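You operate a simulated robot arm through the tools that you are given. There is no shell and no other tool. Be economical: measure what you need, move in short steps, check, and stop when the job is done.

You are at the controls of a simulated robot arm. One attempt, no reset.

JOB
Take the green reel and leave it on top of the box on the top of the long table.

Only the result counts: the job must be done as asked and must still hold three seconds after the hand-in. Knocking over, shifting, dropping, spilling or breaking anything else fails it.

ROBOT AND FRAMES
A 6-joint arm with a two-finger parallel gripper, fixed in place. Base frame: the origin is at the foot of the arm, x ahead of it, y to its left, z up; the work surface is at about z = 0.78. Lengths are in m, angles in degrees, forces in N, time in s.
With the tool pointing down near the work surface it reaches from about 0.26 to 0.68 m from the base axis. Its first joint turns from -66.0 to 66.0 degrees. Payload 2.9 kg.
The tool frame sits at the grasp point between the pads (the TCP): z along the fingers, y along the line on which they close. The tips reach 0.03 m beyond it. Largest opening 0.11 m; finger width 0.02, thickness 0.01; the body of the gripper, 0.048 by 0.112 m, starts 0.055 m behind the TCP.
Orientation is told as [roll, pitch, yaw] about the base's x, y, z axes, in that order, counted from this pose: with the fingers straight down and closing along the base's y, the tool's x points along the base's -x, its y along +y and its z along -z.

CONTROLS
- The arm moves only by the tool servo_tool. Its argument "deltas" is a list that holds one entry, the list of rows, each a list of 7 numbers: the shift along the base's x, y, z in m, then the turn, a rotation vector about the base's x, y, z in degrees, then the gripper command, from -1 (shut) to 1 (fully open), values between in proportion. In form: [[[tx, ty, tz, wx, wy, wz, hand], ...]]. A call has 1 to 8 rows; each row shifts and turns the commanded pose from where the row before left it. A row lasts 0.2 s, in which the tool goes at most 0.05 m and 8.6 degrees; a call with a longer step from one row to the next is refused whole, and so is a gripper value outside its range. A pose out of reach is approached as far as the arm can. The call stops where the force on the tool passes 40 N (or 10 N more than at its start, if that is more) or the arm is blocked; 0.2 s more then pass. Each finger travels about 0.108 m/s and halts on what it meets, pressing with about 30 N; the grip force reading is that of the motor and also rises with nothing between the fingers. The clock runs only during rows and for 0.2 s after the last one: add rows that do not move to give the fingers time. It gives the time, the measured TCP pose, the force on the tool (base axes), the opening and the grip force at its end, in the units of the frame above (readings bear some noise), and new pictures: "show" is both (left out), scene, wrist or none.
- Cameras (640 x 400 px; columns grow to the right, rows downward): "scene" is fixed at [0.0767, 0.4377, 1.374]; the picture's right is [-0.75, -0.66, 0.00], its down [-0.44, 0.50, -0.75] and it looks along [0.49, -0.56, -0.66] (base axes); focal length 274 px, centre (320, 200). "wrist" rides on the gripper at [-0.036, 0, -0.057] in the tool frame; the picture's right is [0.00, -1.00, 0.00], its down [0.97, 0.00, -0.24] and it looks along [0.24, 0.00, 0.97] (tool axes); focal length 218 px, centre (320, 200). There is no depth. A picture from a camera that has moved, and an enlarged one, comes with that camera's place and axes in the base frame and with its lens.
- close_up(camera, box): a new picture of the part [left, top, right, bottom] of that camera's present view, enlarged. It takes no simulated time.
- sign_off(): hands the job in; it is judged then, once.

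Work in short steps. Places have to be worked out from the pictures, the camera data and where the tool is seen: move nearer, look again, correct. Check each grasp and each placing, and mend what went wrong. You have 90 turns and 170 pictures in all, those below and enlarged ones among them. Open the gripper and draw the arm clear of the work before you hand the job in, unless the task says otherwise; then end with one line.

The tools are called by a JSON object that holds its "fn" and its "kwargs". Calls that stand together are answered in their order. servo_tool: Moves the arm, as the interface text tells. Its arguments: {"type":"object","properties":{"deltas":{"type":"array"},"show":{"type":"string","enum":["both","scene","wrist","none"]}},"required":["deltas"]} The other tools are called the same way: close_up (camera, box) takes an enlarged picture of a part of a camera's view; sign_off () hands the job in.

At the start:

```text
t: 0.0
position: [0.4937, -0.0347, 1.116]
ee_rot: [0.0, 0.0, 0.0]
contact_force: [0.1, -0.2, -1.0]
opening: 0.1099
grip_force: 0.1
```

scene: 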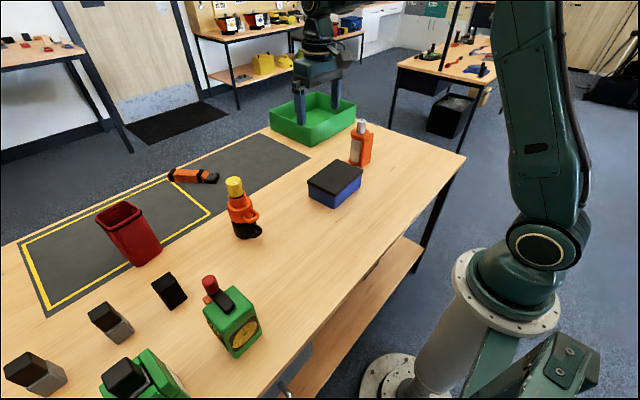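
wrist: 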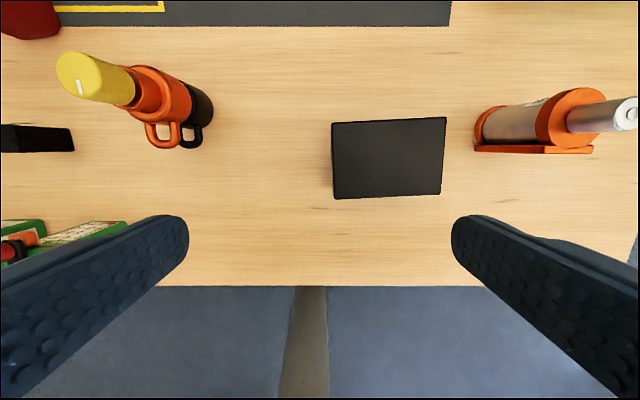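

The green objects at the near left need identifying, so I'll enlarge them along with the box.

{"fn": "close_up", "kwargs": {"camera": "scene", "box": [0, 240, 280, 400]}}

{"fn": "close_up", "kwargs": {"camera": "scene", "box": [140, 80, 420, 260]}}

```text
2.29 times, centred on (140, 320) of scene
camera zoom: at [0.0767, 0.4377, 1.374], right [-0.75, -0.66, 0.0], down [-0.44, 0.5, -0.75], along [0.49, -0.56, -0.66], focal length 626 px, centre (731, -74)
```

zoom: 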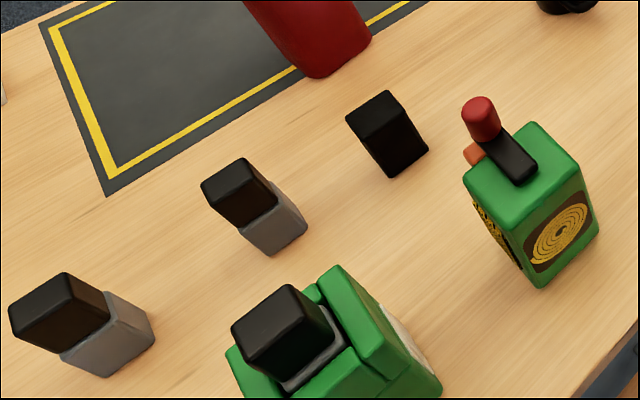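

```text
2.22 times, centred on (280, 170) of scene
camera zoom: at [0.0767, 0.4377, 1.374], right [-0.75, -0.66, 0.0], down [-0.44, 0.5, -0.75], along [0.49, -0.56, -0.66], focal length 608 px, centre (409, 267)
```

zoom: 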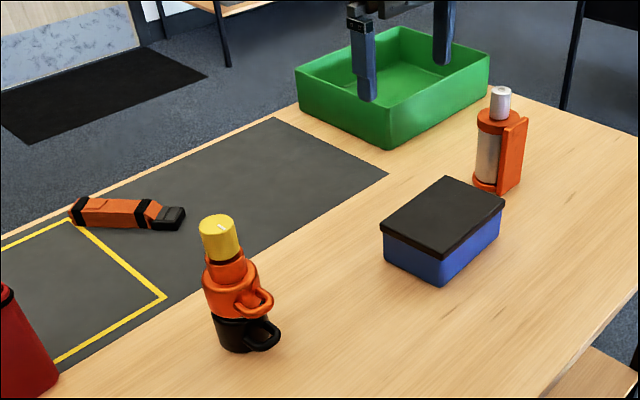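

The green reel is the chalk-line-like body with the red crank knob, at about (0.36, 0.365), with its top near z 0.90. The box is blue with a black lid at about (0.51, -0.13). I'll move high above the reel to measure it.

{"fn": "servo_tool", "kwargs": {"deltas": [[[-0.012, 0.047, 0.005, 0, 0, 0, 1], [-0.012, 0.047, 0.005, 0, 0, 0, 1], [-0.012, 0.047, 0.005, 0, 0, 0, 1], [-0.012, 0.047, 0.005, 0, 0, 0, 1], [-0.012, 0.047, 0.005, 0, 0, 0, 1], [-0.012, 0.047, 0.005, 0, 0, 0, 1], [-0.012, 0.047, 0.005, 0, 0, 0, 1], [-0.012, 0.047, 0.005, 0, 0, 0, 1]]]}}

```text
t: 1.8
position: [0.3966, 0.3406, 1.1559]
ee_rot: [0.0, 0.0, -0.1]
contact_force: [-0.6, 0.9, 0.0]
opening: 0.1101
grip_force: 0.2
camera wrist: at [0.4324, 0.3403, 1.2139], right [0.0, -1.0, 0.0], down [-0.97, 0.0, 0.24], along [-0.24, 0.0, -0.97], focal length 218 px, centre (320, 200)
```

scene: 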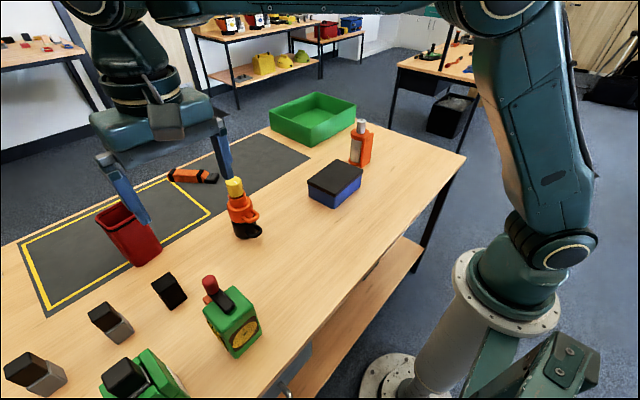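
wrist: 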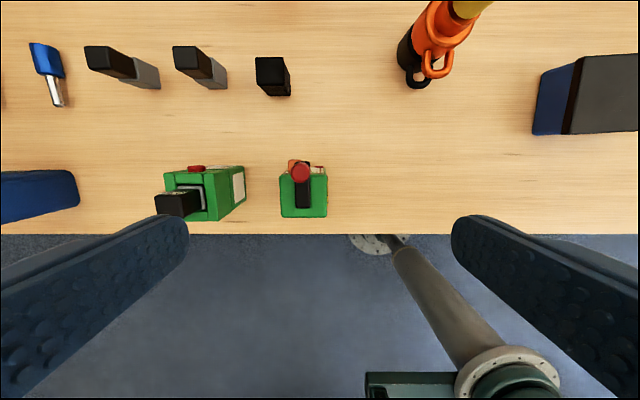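

The reel shows at (303,190) in the wrist view, axis aligned. I'll enlarge it.

{"fn": "close_up", "kwargs": {"camera": "wrist", "box": [223, 140, 383, 240]}}

{"fn": "close_up", "kwargs": {"camera": "scene", "box": [182, 265, 278, 365]}}

```text
4.00 times, centred on (303, 190) of wrist
camera zoom: at [0.4324, 0.3403, 1.2139], right [0.0, -1.0, 0.0], down [-0.97, 0.0, 0.24], along [-0.24, 0.0, -0.97], focal length 873 px, centre (388, 240)
```

zoom: 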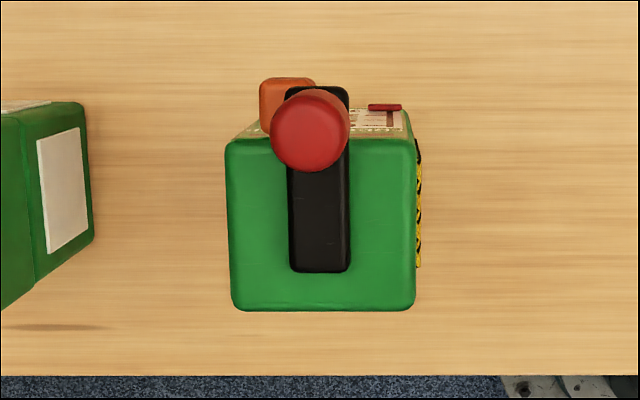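

```text
4.00 times, centred on (230, 315) of scene
camera zoom: at [0.0767, 0.4377, 1.374], right [-0.75, -0.66, 0.0], down [-0.44, 0.5, -0.75], along [0.49, -0.56, -0.66], focal length 1095 px, centre (680, -260)
```

zoom: 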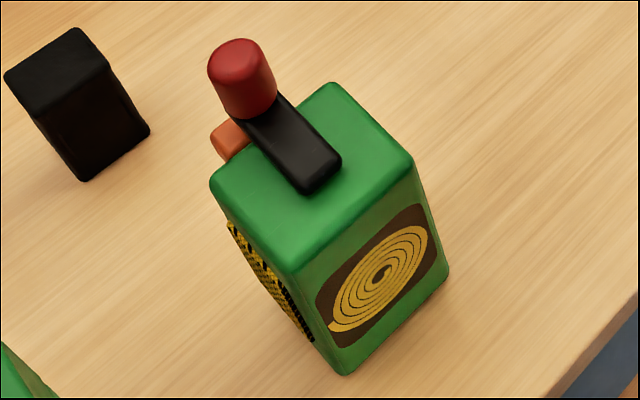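

Triangulated: the reel spans x 0.33–0.39 and y 0.331–0.398, with its top at z 0.90; the crank knob is at x 0.40 and reaches z 0.955. I'll tilt the tool 17° (top towards the base) to keep the body and camera off the knob, and go to just above it with the opening partly closed.

{"fn": "servo_tool", "kwargs": {"deltas": [[[-0.015, 0.008, -0.02, 0, -8.5, 0, 0.7], [-0.015, 0.008, -0.03, 0, -8.5, 0, 0.7], [-0.015, 0.0085, -0.03, 0, 0, 0, 0.7], [0, 0, -0.04, 0, 0, 0, 0.7], [0, 0, -0.03, 0, 0, 0, 0.7], [0, 0, 0, 0, 0, 0, 0.7]]]}}

```text
t: 3.2
position: [0.3525, 0.3652, 1.004]
ee_rot: [0.0, -17.0, 0.0]
contact_force: [0.6, -0.3, -0.4]
opening: 0.0933
grip_force: 0.1
camera wrist: at [0.3698, 0.3643, 1.0696], right [0.0, -1.0, 0.0], down [-1.0, 0.0, -0.05], along [0.05, 0.0, -1.0], focal length 218 px, centre (320, 200)
```

scene: 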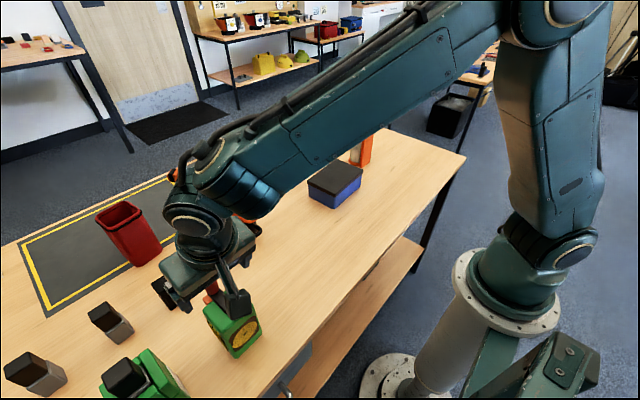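
wrist: 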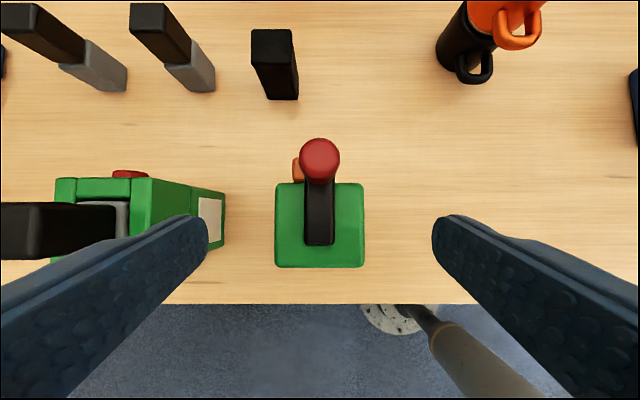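

Centred well in y, and the charger is clear. I'll descend to about z 0.88.

{"fn": "servo_tool", "kwargs": {"deltas": [[[-0.004, 0, -0.03, 0, 0, 0, 0.7], [0, 0, -0.03, 0, 0, 0, 0.7], [0, 0, -0.025, 0, 0, 0, 0.7], [0, 0, -0.02, 0, 0, 0, 0.7], [0, 0, -0.017, 0, 0, 0, 0.7], [0, 0, 0, 0, 0, 0, 0.7]]]}}

```text
t: 4.6
position: [0.3494, 0.3668, 0.8849]
ee_rot: [0.1, -17.0, 0.1]
contact_force: [0.0, -0.7, 0.0]
opening: 0.0934
grip_force: 0.0
camera wrist: at [0.3661, 0.3654, 0.9498], right [0.0, -1.0, 0.0], down [-1.0, 0.0, -0.05], along [0.05, 0.0, -1.0], focal length 218 px, centre (320, 200)
```

scene: 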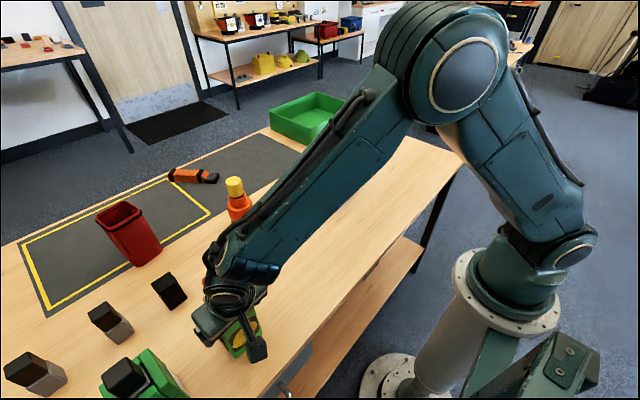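
wrist: 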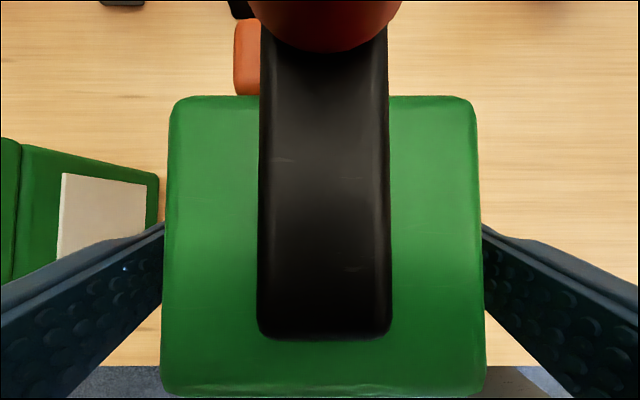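

No contact, and the reel sits between the pads. I'll go down 6 mm more and close.

{"fn": "servo_tool", "kwargs": {"deltas": [[[0.002, 0, -0.006, 0, 0, 0, 0.7], [0, 0, 0, 0, 0, 0, 0.4], [0, 0, 0, 0, 0, 0, 0], [0, 0, 0, 0, 0, 0, -0.5], [0, 0, 0, 0, 0, 0, -1], [0, 0, 0, 0, 0, 0, -1]]]}}

```text
t: 6.0
position: [0.3517, 0.3668, 0.8792]
ee_rot: [0.0, -17.0, -0.1]
contact_force: [1.9, -1.0, 1.5]
opening: 0.07
grip_force: 29.9
camera wrist: at [0.3687, 0.366, 0.9447], right [0.0, -1.0, 0.0], down [-1.0, 0.0, -0.05], along [0.05, 0.0, -1.0], focal length 218 px, centre (320, 200)
```

scene: 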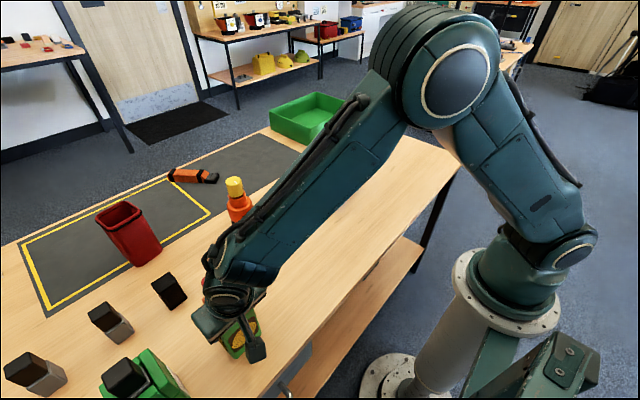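
wrist: 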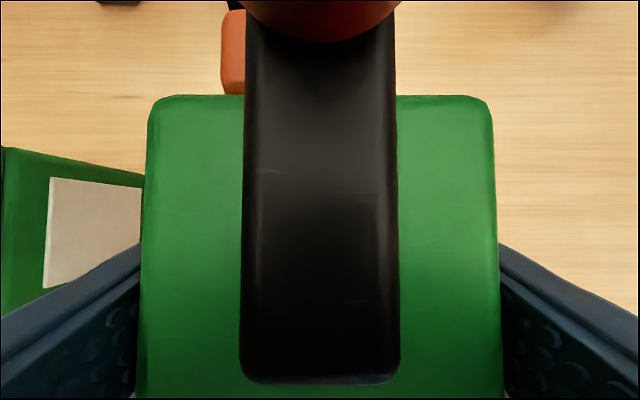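

Gripped with an opening of 0.070. I'll lift straight up.

{"fn": "servo_tool", "kwargs": {"deltas": [[[0, 0, 0.01, 0, 0, 0, -1], [0, 0, 0.03, 0, 0, 0, -1], [0, 0, 0.035, 0, 0, 0, -1], [0, 0, 0.04, 0, 0, 0, -1], [0, 0, 0.04, 0, 0, 0, -1], [0, 0, 0.04, 0, 0, 0, -1], [0, 0, 0.02, 0, 0, 0, -1], [0, 0, 0, 0, 0, 0, -1]]]}}

```text
t: 7.8
position: [0.3528, 0.3651, 1.0952]
ee_rot: [0.0, -17.0, -0.1]
contact_force: [0.3, -0.5, -3.1]
opening: 0.0208
grip_force: 30.3
camera wrist: at [0.3698, 0.3644, 1.1605], right [0.0, -1.0, 0.0], down [-1.0, 0.0, -0.05], along [0.05, 0.0, -1.0], focal length 218 px, centre (320, 200)
```

scene: 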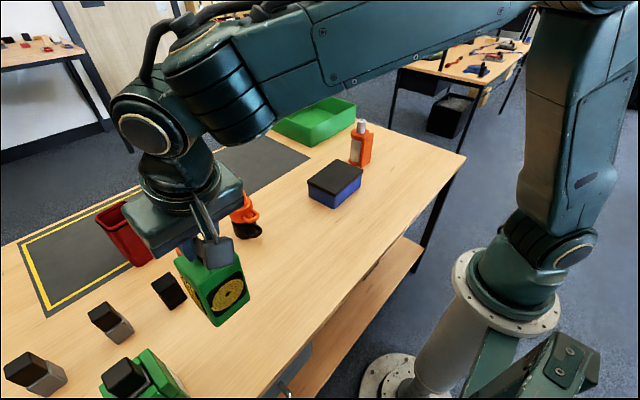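
wrist: 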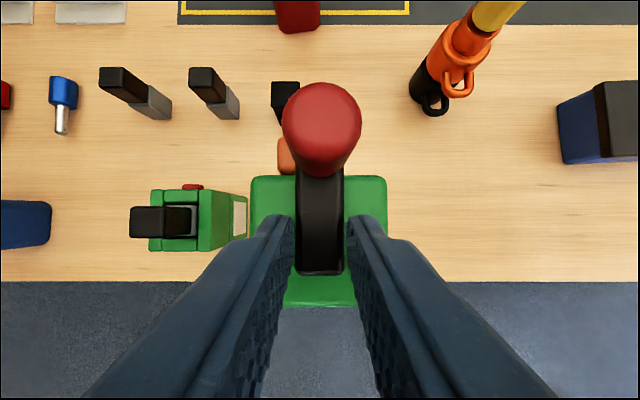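

The opening dropped to 0.021: the body slipped, and the fingers now seem to hold the crank lever. I'll look closely before going on.

{"fn": "close_up", "kwargs": {"camera": "scene", "box": [130, 180, 290, 340]}}

{"fn": "close_up", "kwargs": {"camera": "wrist", "box": [220, 70, 420, 320]}}

```text
2.50 times, centred on (210, 260) of scene
camera zoom: at [0.0767, 0.4377, 1.374], right [-0.75, -0.66, 0.0], down [-0.44, 0.5, -0.75], along [0.49, -0.56, -0.66], focal length 684 px, centre (595, 50)
```

zoom: 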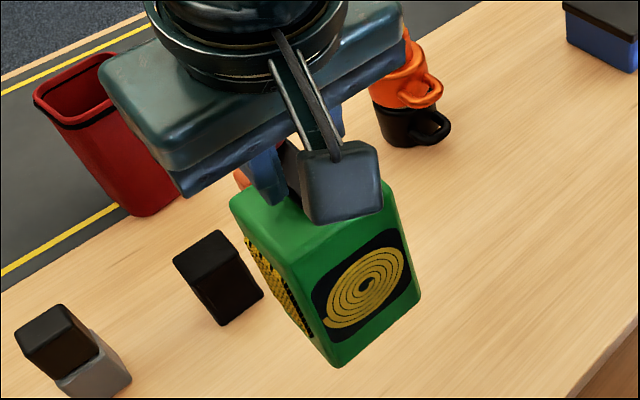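

```text
1.60 times, centred on (320, 195) of wrist
camera zoom: at [0.3698, 0.3644, 1.1605], right [0.0, -1.0, 0.0], down [-1.0, 0.0, -0.05], along [0.05, 0.0, -1.0], focal length 349 px, centre (320, 208)
```

zoom: 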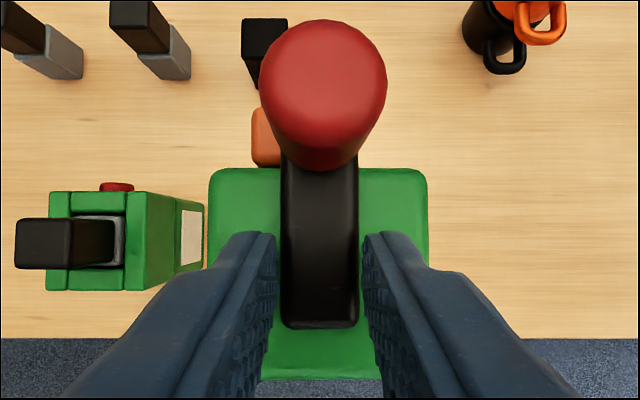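

The reel hangs upright, held by its crank lever and roughly balanced. I'll hold still for a moment to check whether it creeps.

{"fn": "servo_tool", "kwargs": {"deltas": [[[0, 0, 0, 0, 0, 0, -1], [0, 0, 0, 0, 0, 0, -1], [0, 0, 0, 0, 0, 0, -1]]]}}

{"fn": "close_up", "kwargs": {"camera": "scene", "box": [130, 180, 290, 340]}}

```text
t: 8.6
position: [0.3521, 0.3646, 1.0946]
ee_rot: [0.1, -17.0, 0.0]
contact_force: [0.3, 0.5, -3.1]
opening: 0.0214
grip_force: 30.0
camera wrist: at [0.3699, 0.3643, 1.1601], right [0.0, -1.0, 0.0], down [-1.0, 0.0, -0.05], along [0.05, 0.0, -1.0], focal length 218 px, centre (320, 200)
```

scene: 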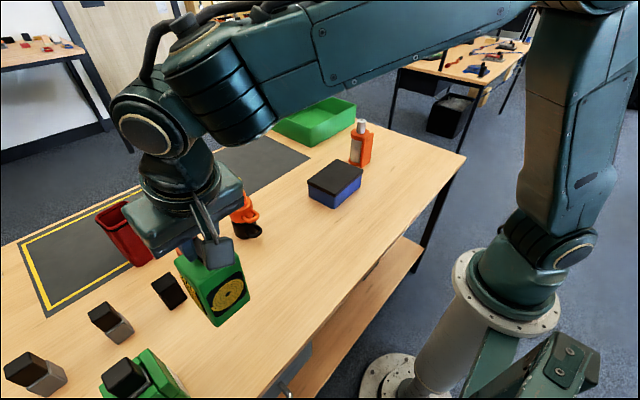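
wrist: 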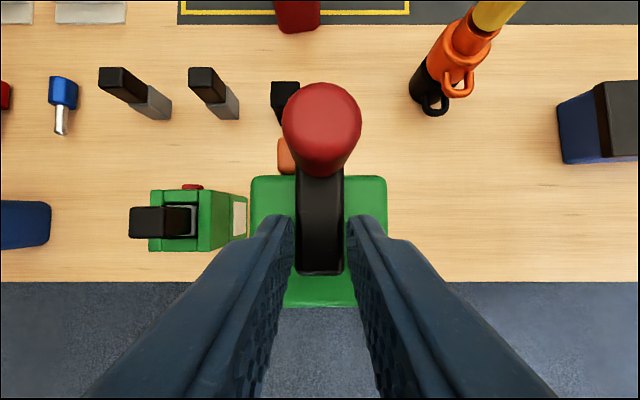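

```text
2.50 times, centred on (210, 260) of scene
camera zoom: at [0.0767, 0.4377, 1.374], right [-0.75, -0.66, 0.0], down [-0.44, 0.5, -0.75], along [0.49, -0.56, -0.66], focal length 684 px, centre (595, 50)
```

zoom: 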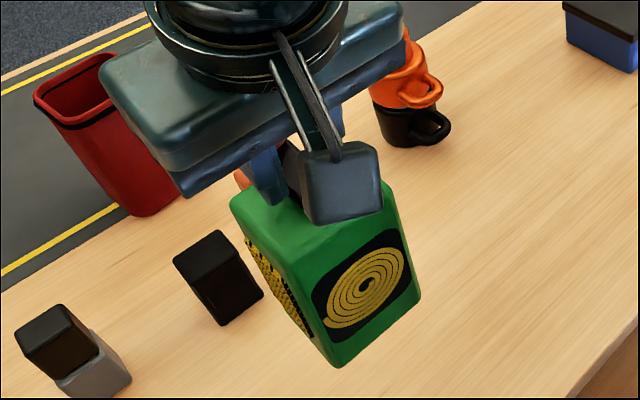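

No creep: the lever grip holds. By triangulation the box top is at z≈0.85, spanning x 0.455–0.563 and y -0.053 to -0.213, with its centre at (0.508, -0.134). I'll carry gently along y at x≈0.35, clear of the mug stack at (0.56, 0.17).

{"fn": "servo_tool", "kwargs": {"deltas": [[[0, -0.012, 0.002, 0, 0, 0, -1], [0, -0.025, 0.003, 0, 0, 0, -1], [0, -0.035, 0, 0, 0, 0, -1], [0, -0.04, 0, 0, 0, 0, -1], [0, -0.04, 0, 0, 0, 0, -1], [0, -0.04, 0, 0, 0, 0, -1], [0, -0.04, 0, 0, 0, 0, -1], [0, -0.035, 0, 0, 0, 0, -1]]]}}

{"fn": "servo_tool", "kwargs": {"deltas": [[[0, -0.02, 0, 0, 0, 0, -1], [0.01, -0.02, 0, 0, 0, 0, -1], [0.02, -0.025, 0, 0, 0, 0, -1], [0.025, -0.03, 0, 0, 0, 0, -1], [0.025, -0.03, 0, 0, 0, 0, -1], [0.025, -0.03, 0, 0, 0, 0, -1], [0.02, -0.02, 0, 0, 0, 0, -1], [0.01, -0.01, 0, 0, 0, 0, -1]]]}}

```text
t: 10.4
position: [0.35, 0.0985, 1.0977]
ee_rot: [0.0, -17.0, 0.1]
contact_force: [0.2, 0.2, -3.5]
opening: 0.021
grip_force: 30.2
camera wrist: at [0.3691, 0.0984, 1.1645], right [0.0, -1.0, 0.0], down [-1.0, 0.0, -0.05], along [0.05, 0.0, -1.0], focal length 218 px, centre (320, 200)
```

scene: 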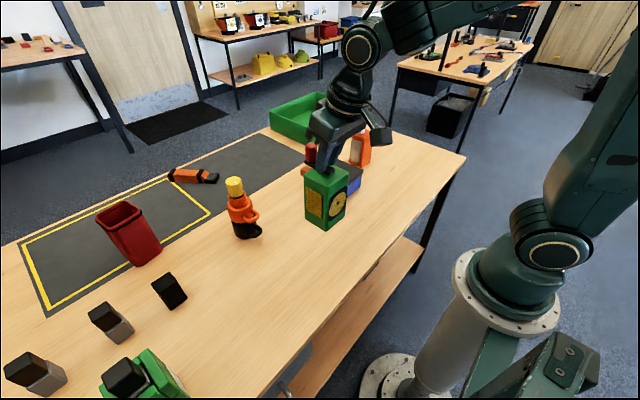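
wrist: 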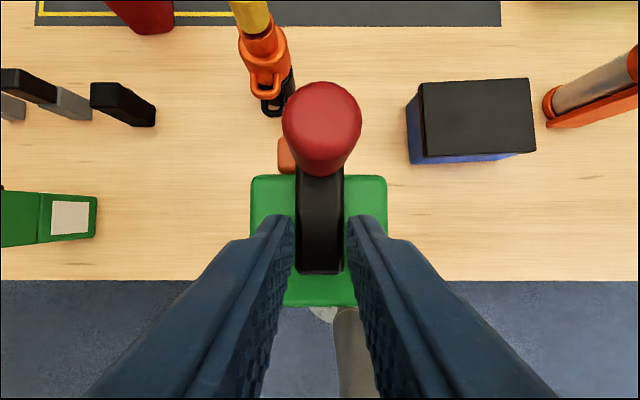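

```text
t: 12.2
position: [0.4884, -0.0867, 1.0982]
ee_rot: [0.0, -17.0, 0.1]
contact_force: [0.6, 0.3, -2.9]
opening: 0.021
grip_force: 30.7
camera wrist: at [0.5063, -0.0873, 1.1632], right [0.0, -1.0, 0.0], down [-1.0, 0.0, -0.05], along [0.05, 0.0, -1.0], focal length 218 px, centre (320, 200)
```

scene: 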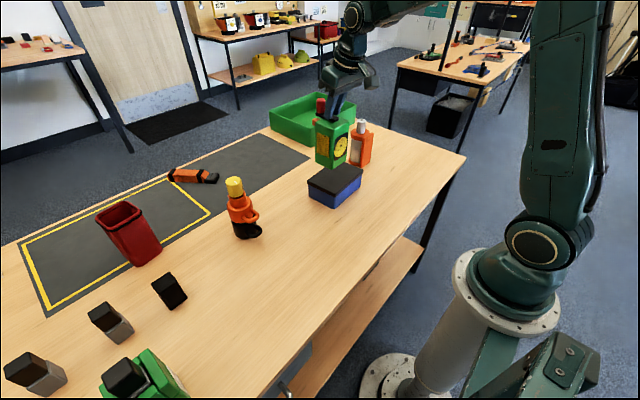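
wrist: 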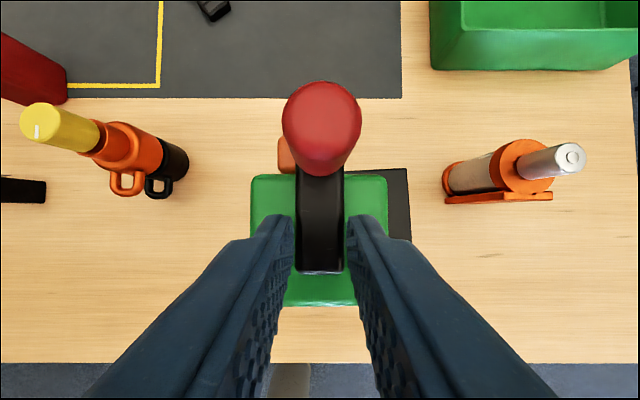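

The lid centre is confirmed at (0.507, -0.133). I'll align over it and lower to leave about 2 cm of gap.

{"fn": "servo_tool", "kwargs": {"deltas": [[[0.005, -0.015, 0, 0, 0, 0, -1], [0.006, -0.02, 0, 0, 0, 0, -1], [0.0045, -0.012, -0.01, 0, 0, 0, -1], [0, 0, -0.02, 0, 0, 0, -1], [0, 0, -0.02, 0, 0, 0, -1], [0, 0, -0.012, 0, 0, 0, -1], [0, 0, 0, 0, 0, 0, -1]]]}}

{"fn": "close_up", "kwargs": {"camera": "scene", "box": [270, 90, 400, 220]}}

```text
t: 13.8
position: [0.5025, -0.1341, 1.0365]
ee_rot: [0.0, -16.9, 0.0]
contact_force: [0.0, 0.5, -3.9]
opening: 0.0208
grip_force: 29.7
camera wrist: at [0.52, -0.1336, 1.101], right [0.0, -1.0, 0.0], down [-1.0, 0.0, -0.05], along [0.05, 0.0, -1.0], focal length 218 px, centre (320, 200)
```

scene: 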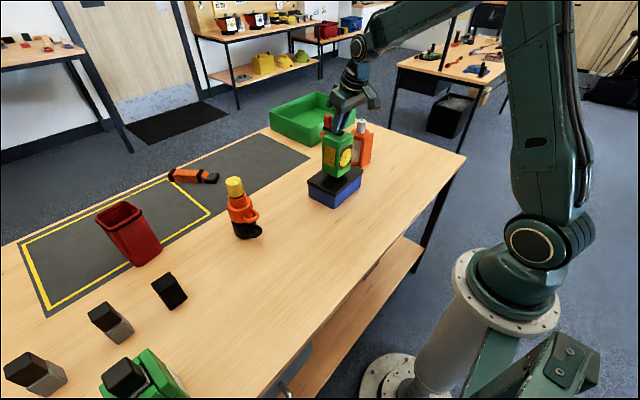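
wrist: 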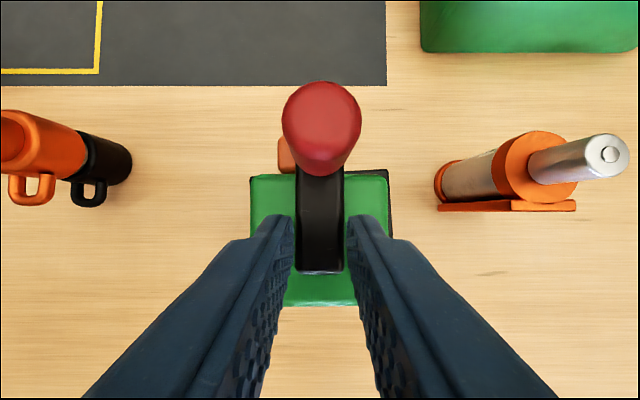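

```text
3.08 times, centred on (335, 155) of scene
camera zoom: at [0.0767, 0.4377, 1.374], right [-0.75, -0.66, 0.0], down [-0.44, 0.5, -0.75], along [0.49, -0.56, -0.66], focal length 842 px, centre (274, 338)
```

zoom: 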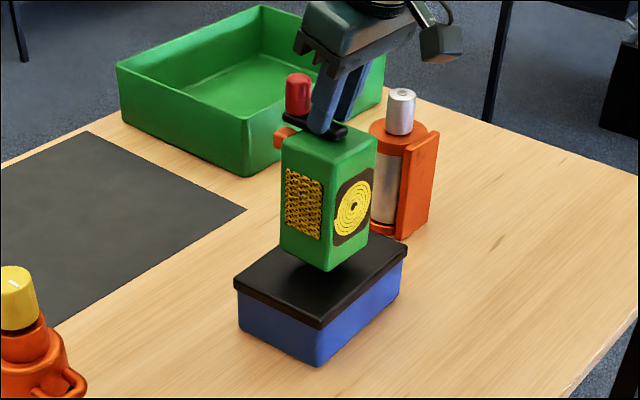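

It hangs upright over the lid with about a 2 cm gap. I'll lower in small steps and watch the force.

{"fn": "servo_tool", "kwargs": {"deltas": [[[0, 0, -0.006, 0, 0, 0, -1], [0, 0, -0.005, 0, 0, 0, -1], [0, 0, -0.004, 0, 0, 0, -1], [0, 0, 0, 0, 0, 0, -1]]], "show": "none"}}

{"fn": "close_up", "kwargs": {"camera": "scene", "box": [290, 120, 380, 220]}}

```text
t: 14.8
position: [0.5025, -0.1333, 1.0197]
ee_rot: [0.1, -17.0, 0.0]
contact_force: [-0.5, -0.2, -2.9]
opening: 0.0212
grip_force: 29.9
```

```text
4.00 times, centred on (335, 170) of scene
camera zoom: at [0.0767, 0.4377, 1.374], right [-0.75, -0.66, 0.0], down [-0.44, 0.5, -0.75], along [0.49, -0.56, -0.66], focal length 1095 px, centre (260, 320)
```

zoom: 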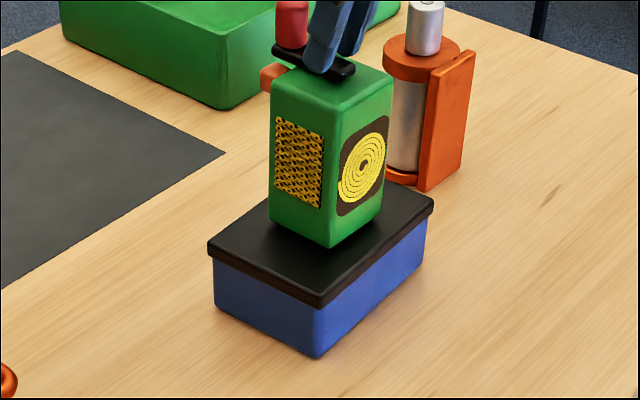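

Still a small gap, with full weight on the tool. I'll continue in 3 mm steps.

{"fn": "servo_tool", "kwargs": {"deltas": [[[0, 0, -0.003, 0, 0, 0, -1], [0, 0, -0.003, 0, 0, 0, -1], [0, 0, 0, 0, 0, 0, -1]]], "show": "none"}}

```text
t: 15.6
position: [0.5032, -0.1337, 1.0152]
ee_rot: [0.0, -17.0, 0.0]
contact_force: [-0.9, 1.9, 4.9]
opening: 0.0211
grip_force: 29.7
```

The force turned to +4.9 N, so it's resting on the lid. I'll back off 1 mm and check that the bottom is flat before release.

{"fn": "servo_tool", "kwargs": {"deltas": [[[0, 0, -0.001, 0, 0, 0, -1], [0, 0, 0, 0, 0, 0, -1]]], "show": "wrist"}}

{"fn": "close_up", "kwargs": {"camera": "scene", "box": [290, 120, 380, 220]}}

```text
t: 16.2
position: [0.5017, -0.1328, 1.0163]
ee_rot: [0.0, -17.2, 0.2]
contact_force: [-0.9, 3.0, 14.3]
opening: 0.021
grip_force: 29.3
camera wrist: at [0.5197, -0.1337, 1.0809], right [0.0, -1.0, 0.0], down [-1.0, 0.0, -0.06], along [0.06, 0.0, -1.0], focal length 218 px, centre (320, 200)
```

wrist: 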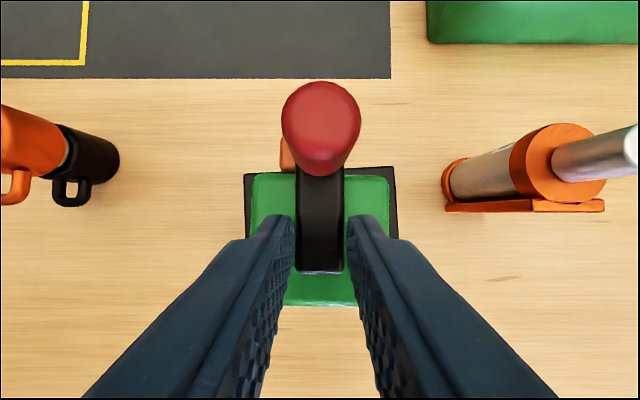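

```text
4.00 times, centred on (335, 170) of scene
camera zoom: at [0.0764, 0.4379, 1.3739], right [-0.75, -0.66, 0.0], down [-0.44, 0.5, -0.75], along [0.5, -0.56, -0.66], focal length 1095 px, centre (260, 320)
```

zoom: 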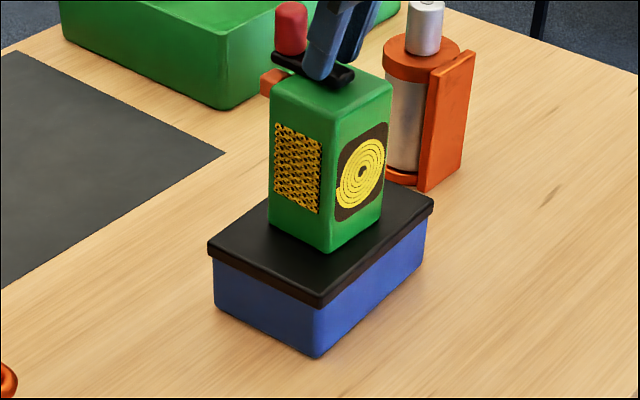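

I moved down 1 mm instead of up, so it's pressing at 14 N. I'll rise 2 mm to relieve that.

{"fn": "servo_tool", "kwargs": {"deltas": [[[0, 0, 0.002, 0, 0, 0, -1], [0, 0, 0, 0, 0, 0, -1]]], "show": "none"}}

```text
t: 16.8
position: [0.5007, -0.1337, 1.0153]
ee_rot: [0.1, -16.7, -0.1]
contact_force: [0.4, -0.2, -0.4]
opening: 0.0212
grip_force: 29.8
```

The force is near zero, so the reel is seated. I'll open slowly to a modest width.

{"fn": "servo_tool", "kwargs": {"deltas": [[[0, 0, 0, 0, 0, 0, -0.55], [0, 0, 0, 0, 0, 0, -0.4], [0, 0, 0, 0, 0, 0, -0.2], [0, 0, 0, 0, 0, 0, 0.0], [0, 0, 0, 0, 0, 0, 0.0]]]}}

```text
t: 18.0
position: [0.503, -0.1334, 1.0174]
ee_rot: [0.0, -17.0, 0.0]
contact_force: [-0.3, -0.1, 0.1]
opening: 0.0549
grip_force: 0.0
camera wrist: at [0.5193, -0.1336, 1.0821], right [0.0, -1.0, 0.0], down [-1.0, 0.0, -0.05], along [0.05, 0.0, -1.0], focal length 218 px, centre (320, 200)
```

scene: 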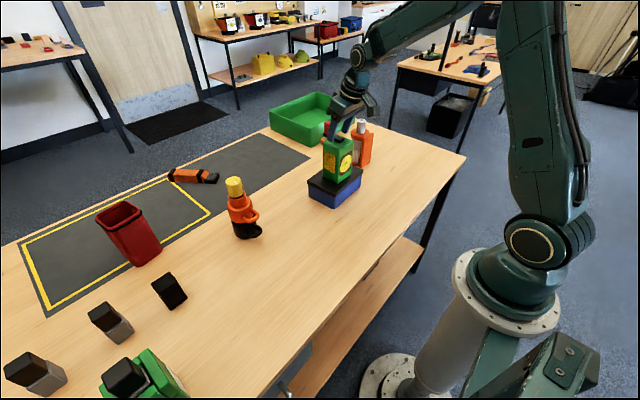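
wrist: 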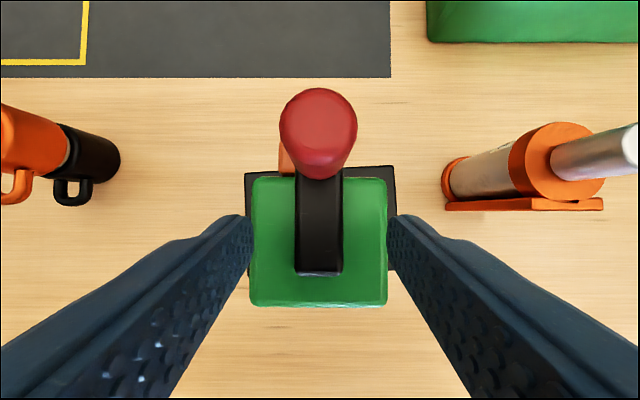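

The reel stands free. I'll lift away vertically with no contact, then draw back towards the base.

{"fn": "servo_tool", "kwargs": {"deltas": [[[0, 0, 0.015, 0, 0, 0, 0], [0, 0, 0.03, 0, 0, 0, 0], [0, 0, 0.04, 0, 0, 0, 0], [0, 0, 0.04, 0, 0, 0, 0], [-0.03, 0, 0.02, 0, 0, 0, 0.3], [-0.04, 0, 0, 0, 0, 0, 1], [-0.04, 0, 0, 0, 0, 0, 1], [-0.02, 0, 0, 0, 0, 0, 1]]]}}

{"fn": "close_up", "kwargs": {"camera": "scene", "box": [270, 90, 400, 220]}}

```text
t: 19.8
position: [0.3714, -0.1356, 1.1622]
ee_rot: [0.0, -17.0, 0.0]
contact_force: [-0.2, 0.3, -0.6]
opening: 0.1101
grip_force: 0.0
camera wrist: at [0.3895, -0.1361, 1.2283], right [0.0, -1.0, 0.0], down [-1.0, 0.0, -0.05], along [0.05, 0.0, -1.0], focal length 218 px, centre (320, 200)
```

scene: 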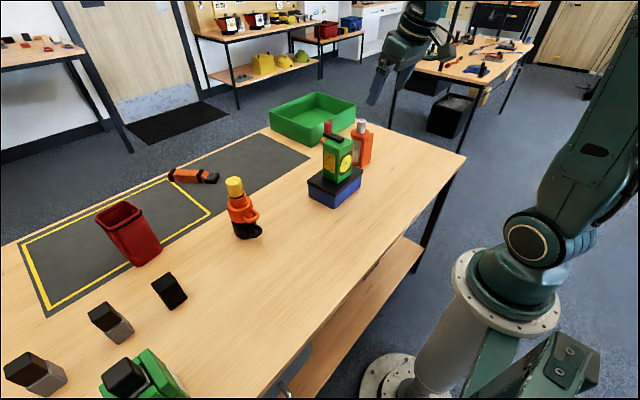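
wrist: 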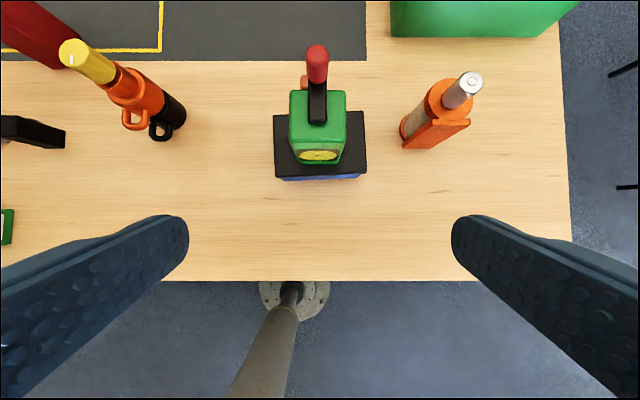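

```text
3.08 times, centred on (335, 155) of scene
camera zoom: at [0.0767, 0.4377, 1.374], right [-0.75, -0.66, 0.0], down [-0.44, 0.5, -0.75], along [0.49, -0.56, -0.66], focal length 842 px, centre (274, 338)
```

zoom: 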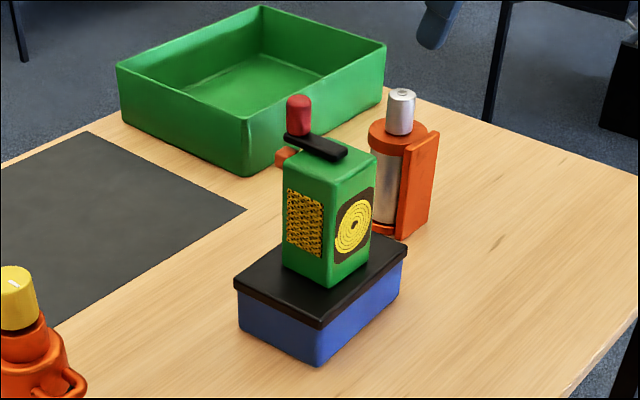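

The reel stands upright on the box lid, the gripper is open and the arm is clear. I'm handing in.

{"fn": "sign_off", "kwargs": {}}

```text
The job is handed in.
```

The green reel is standing upright on the lid of the blue box, and I saw nothing else moved. The body slipped during the first lift and the fingers caught the crank lever, so I carried it by the lever without dropping it.
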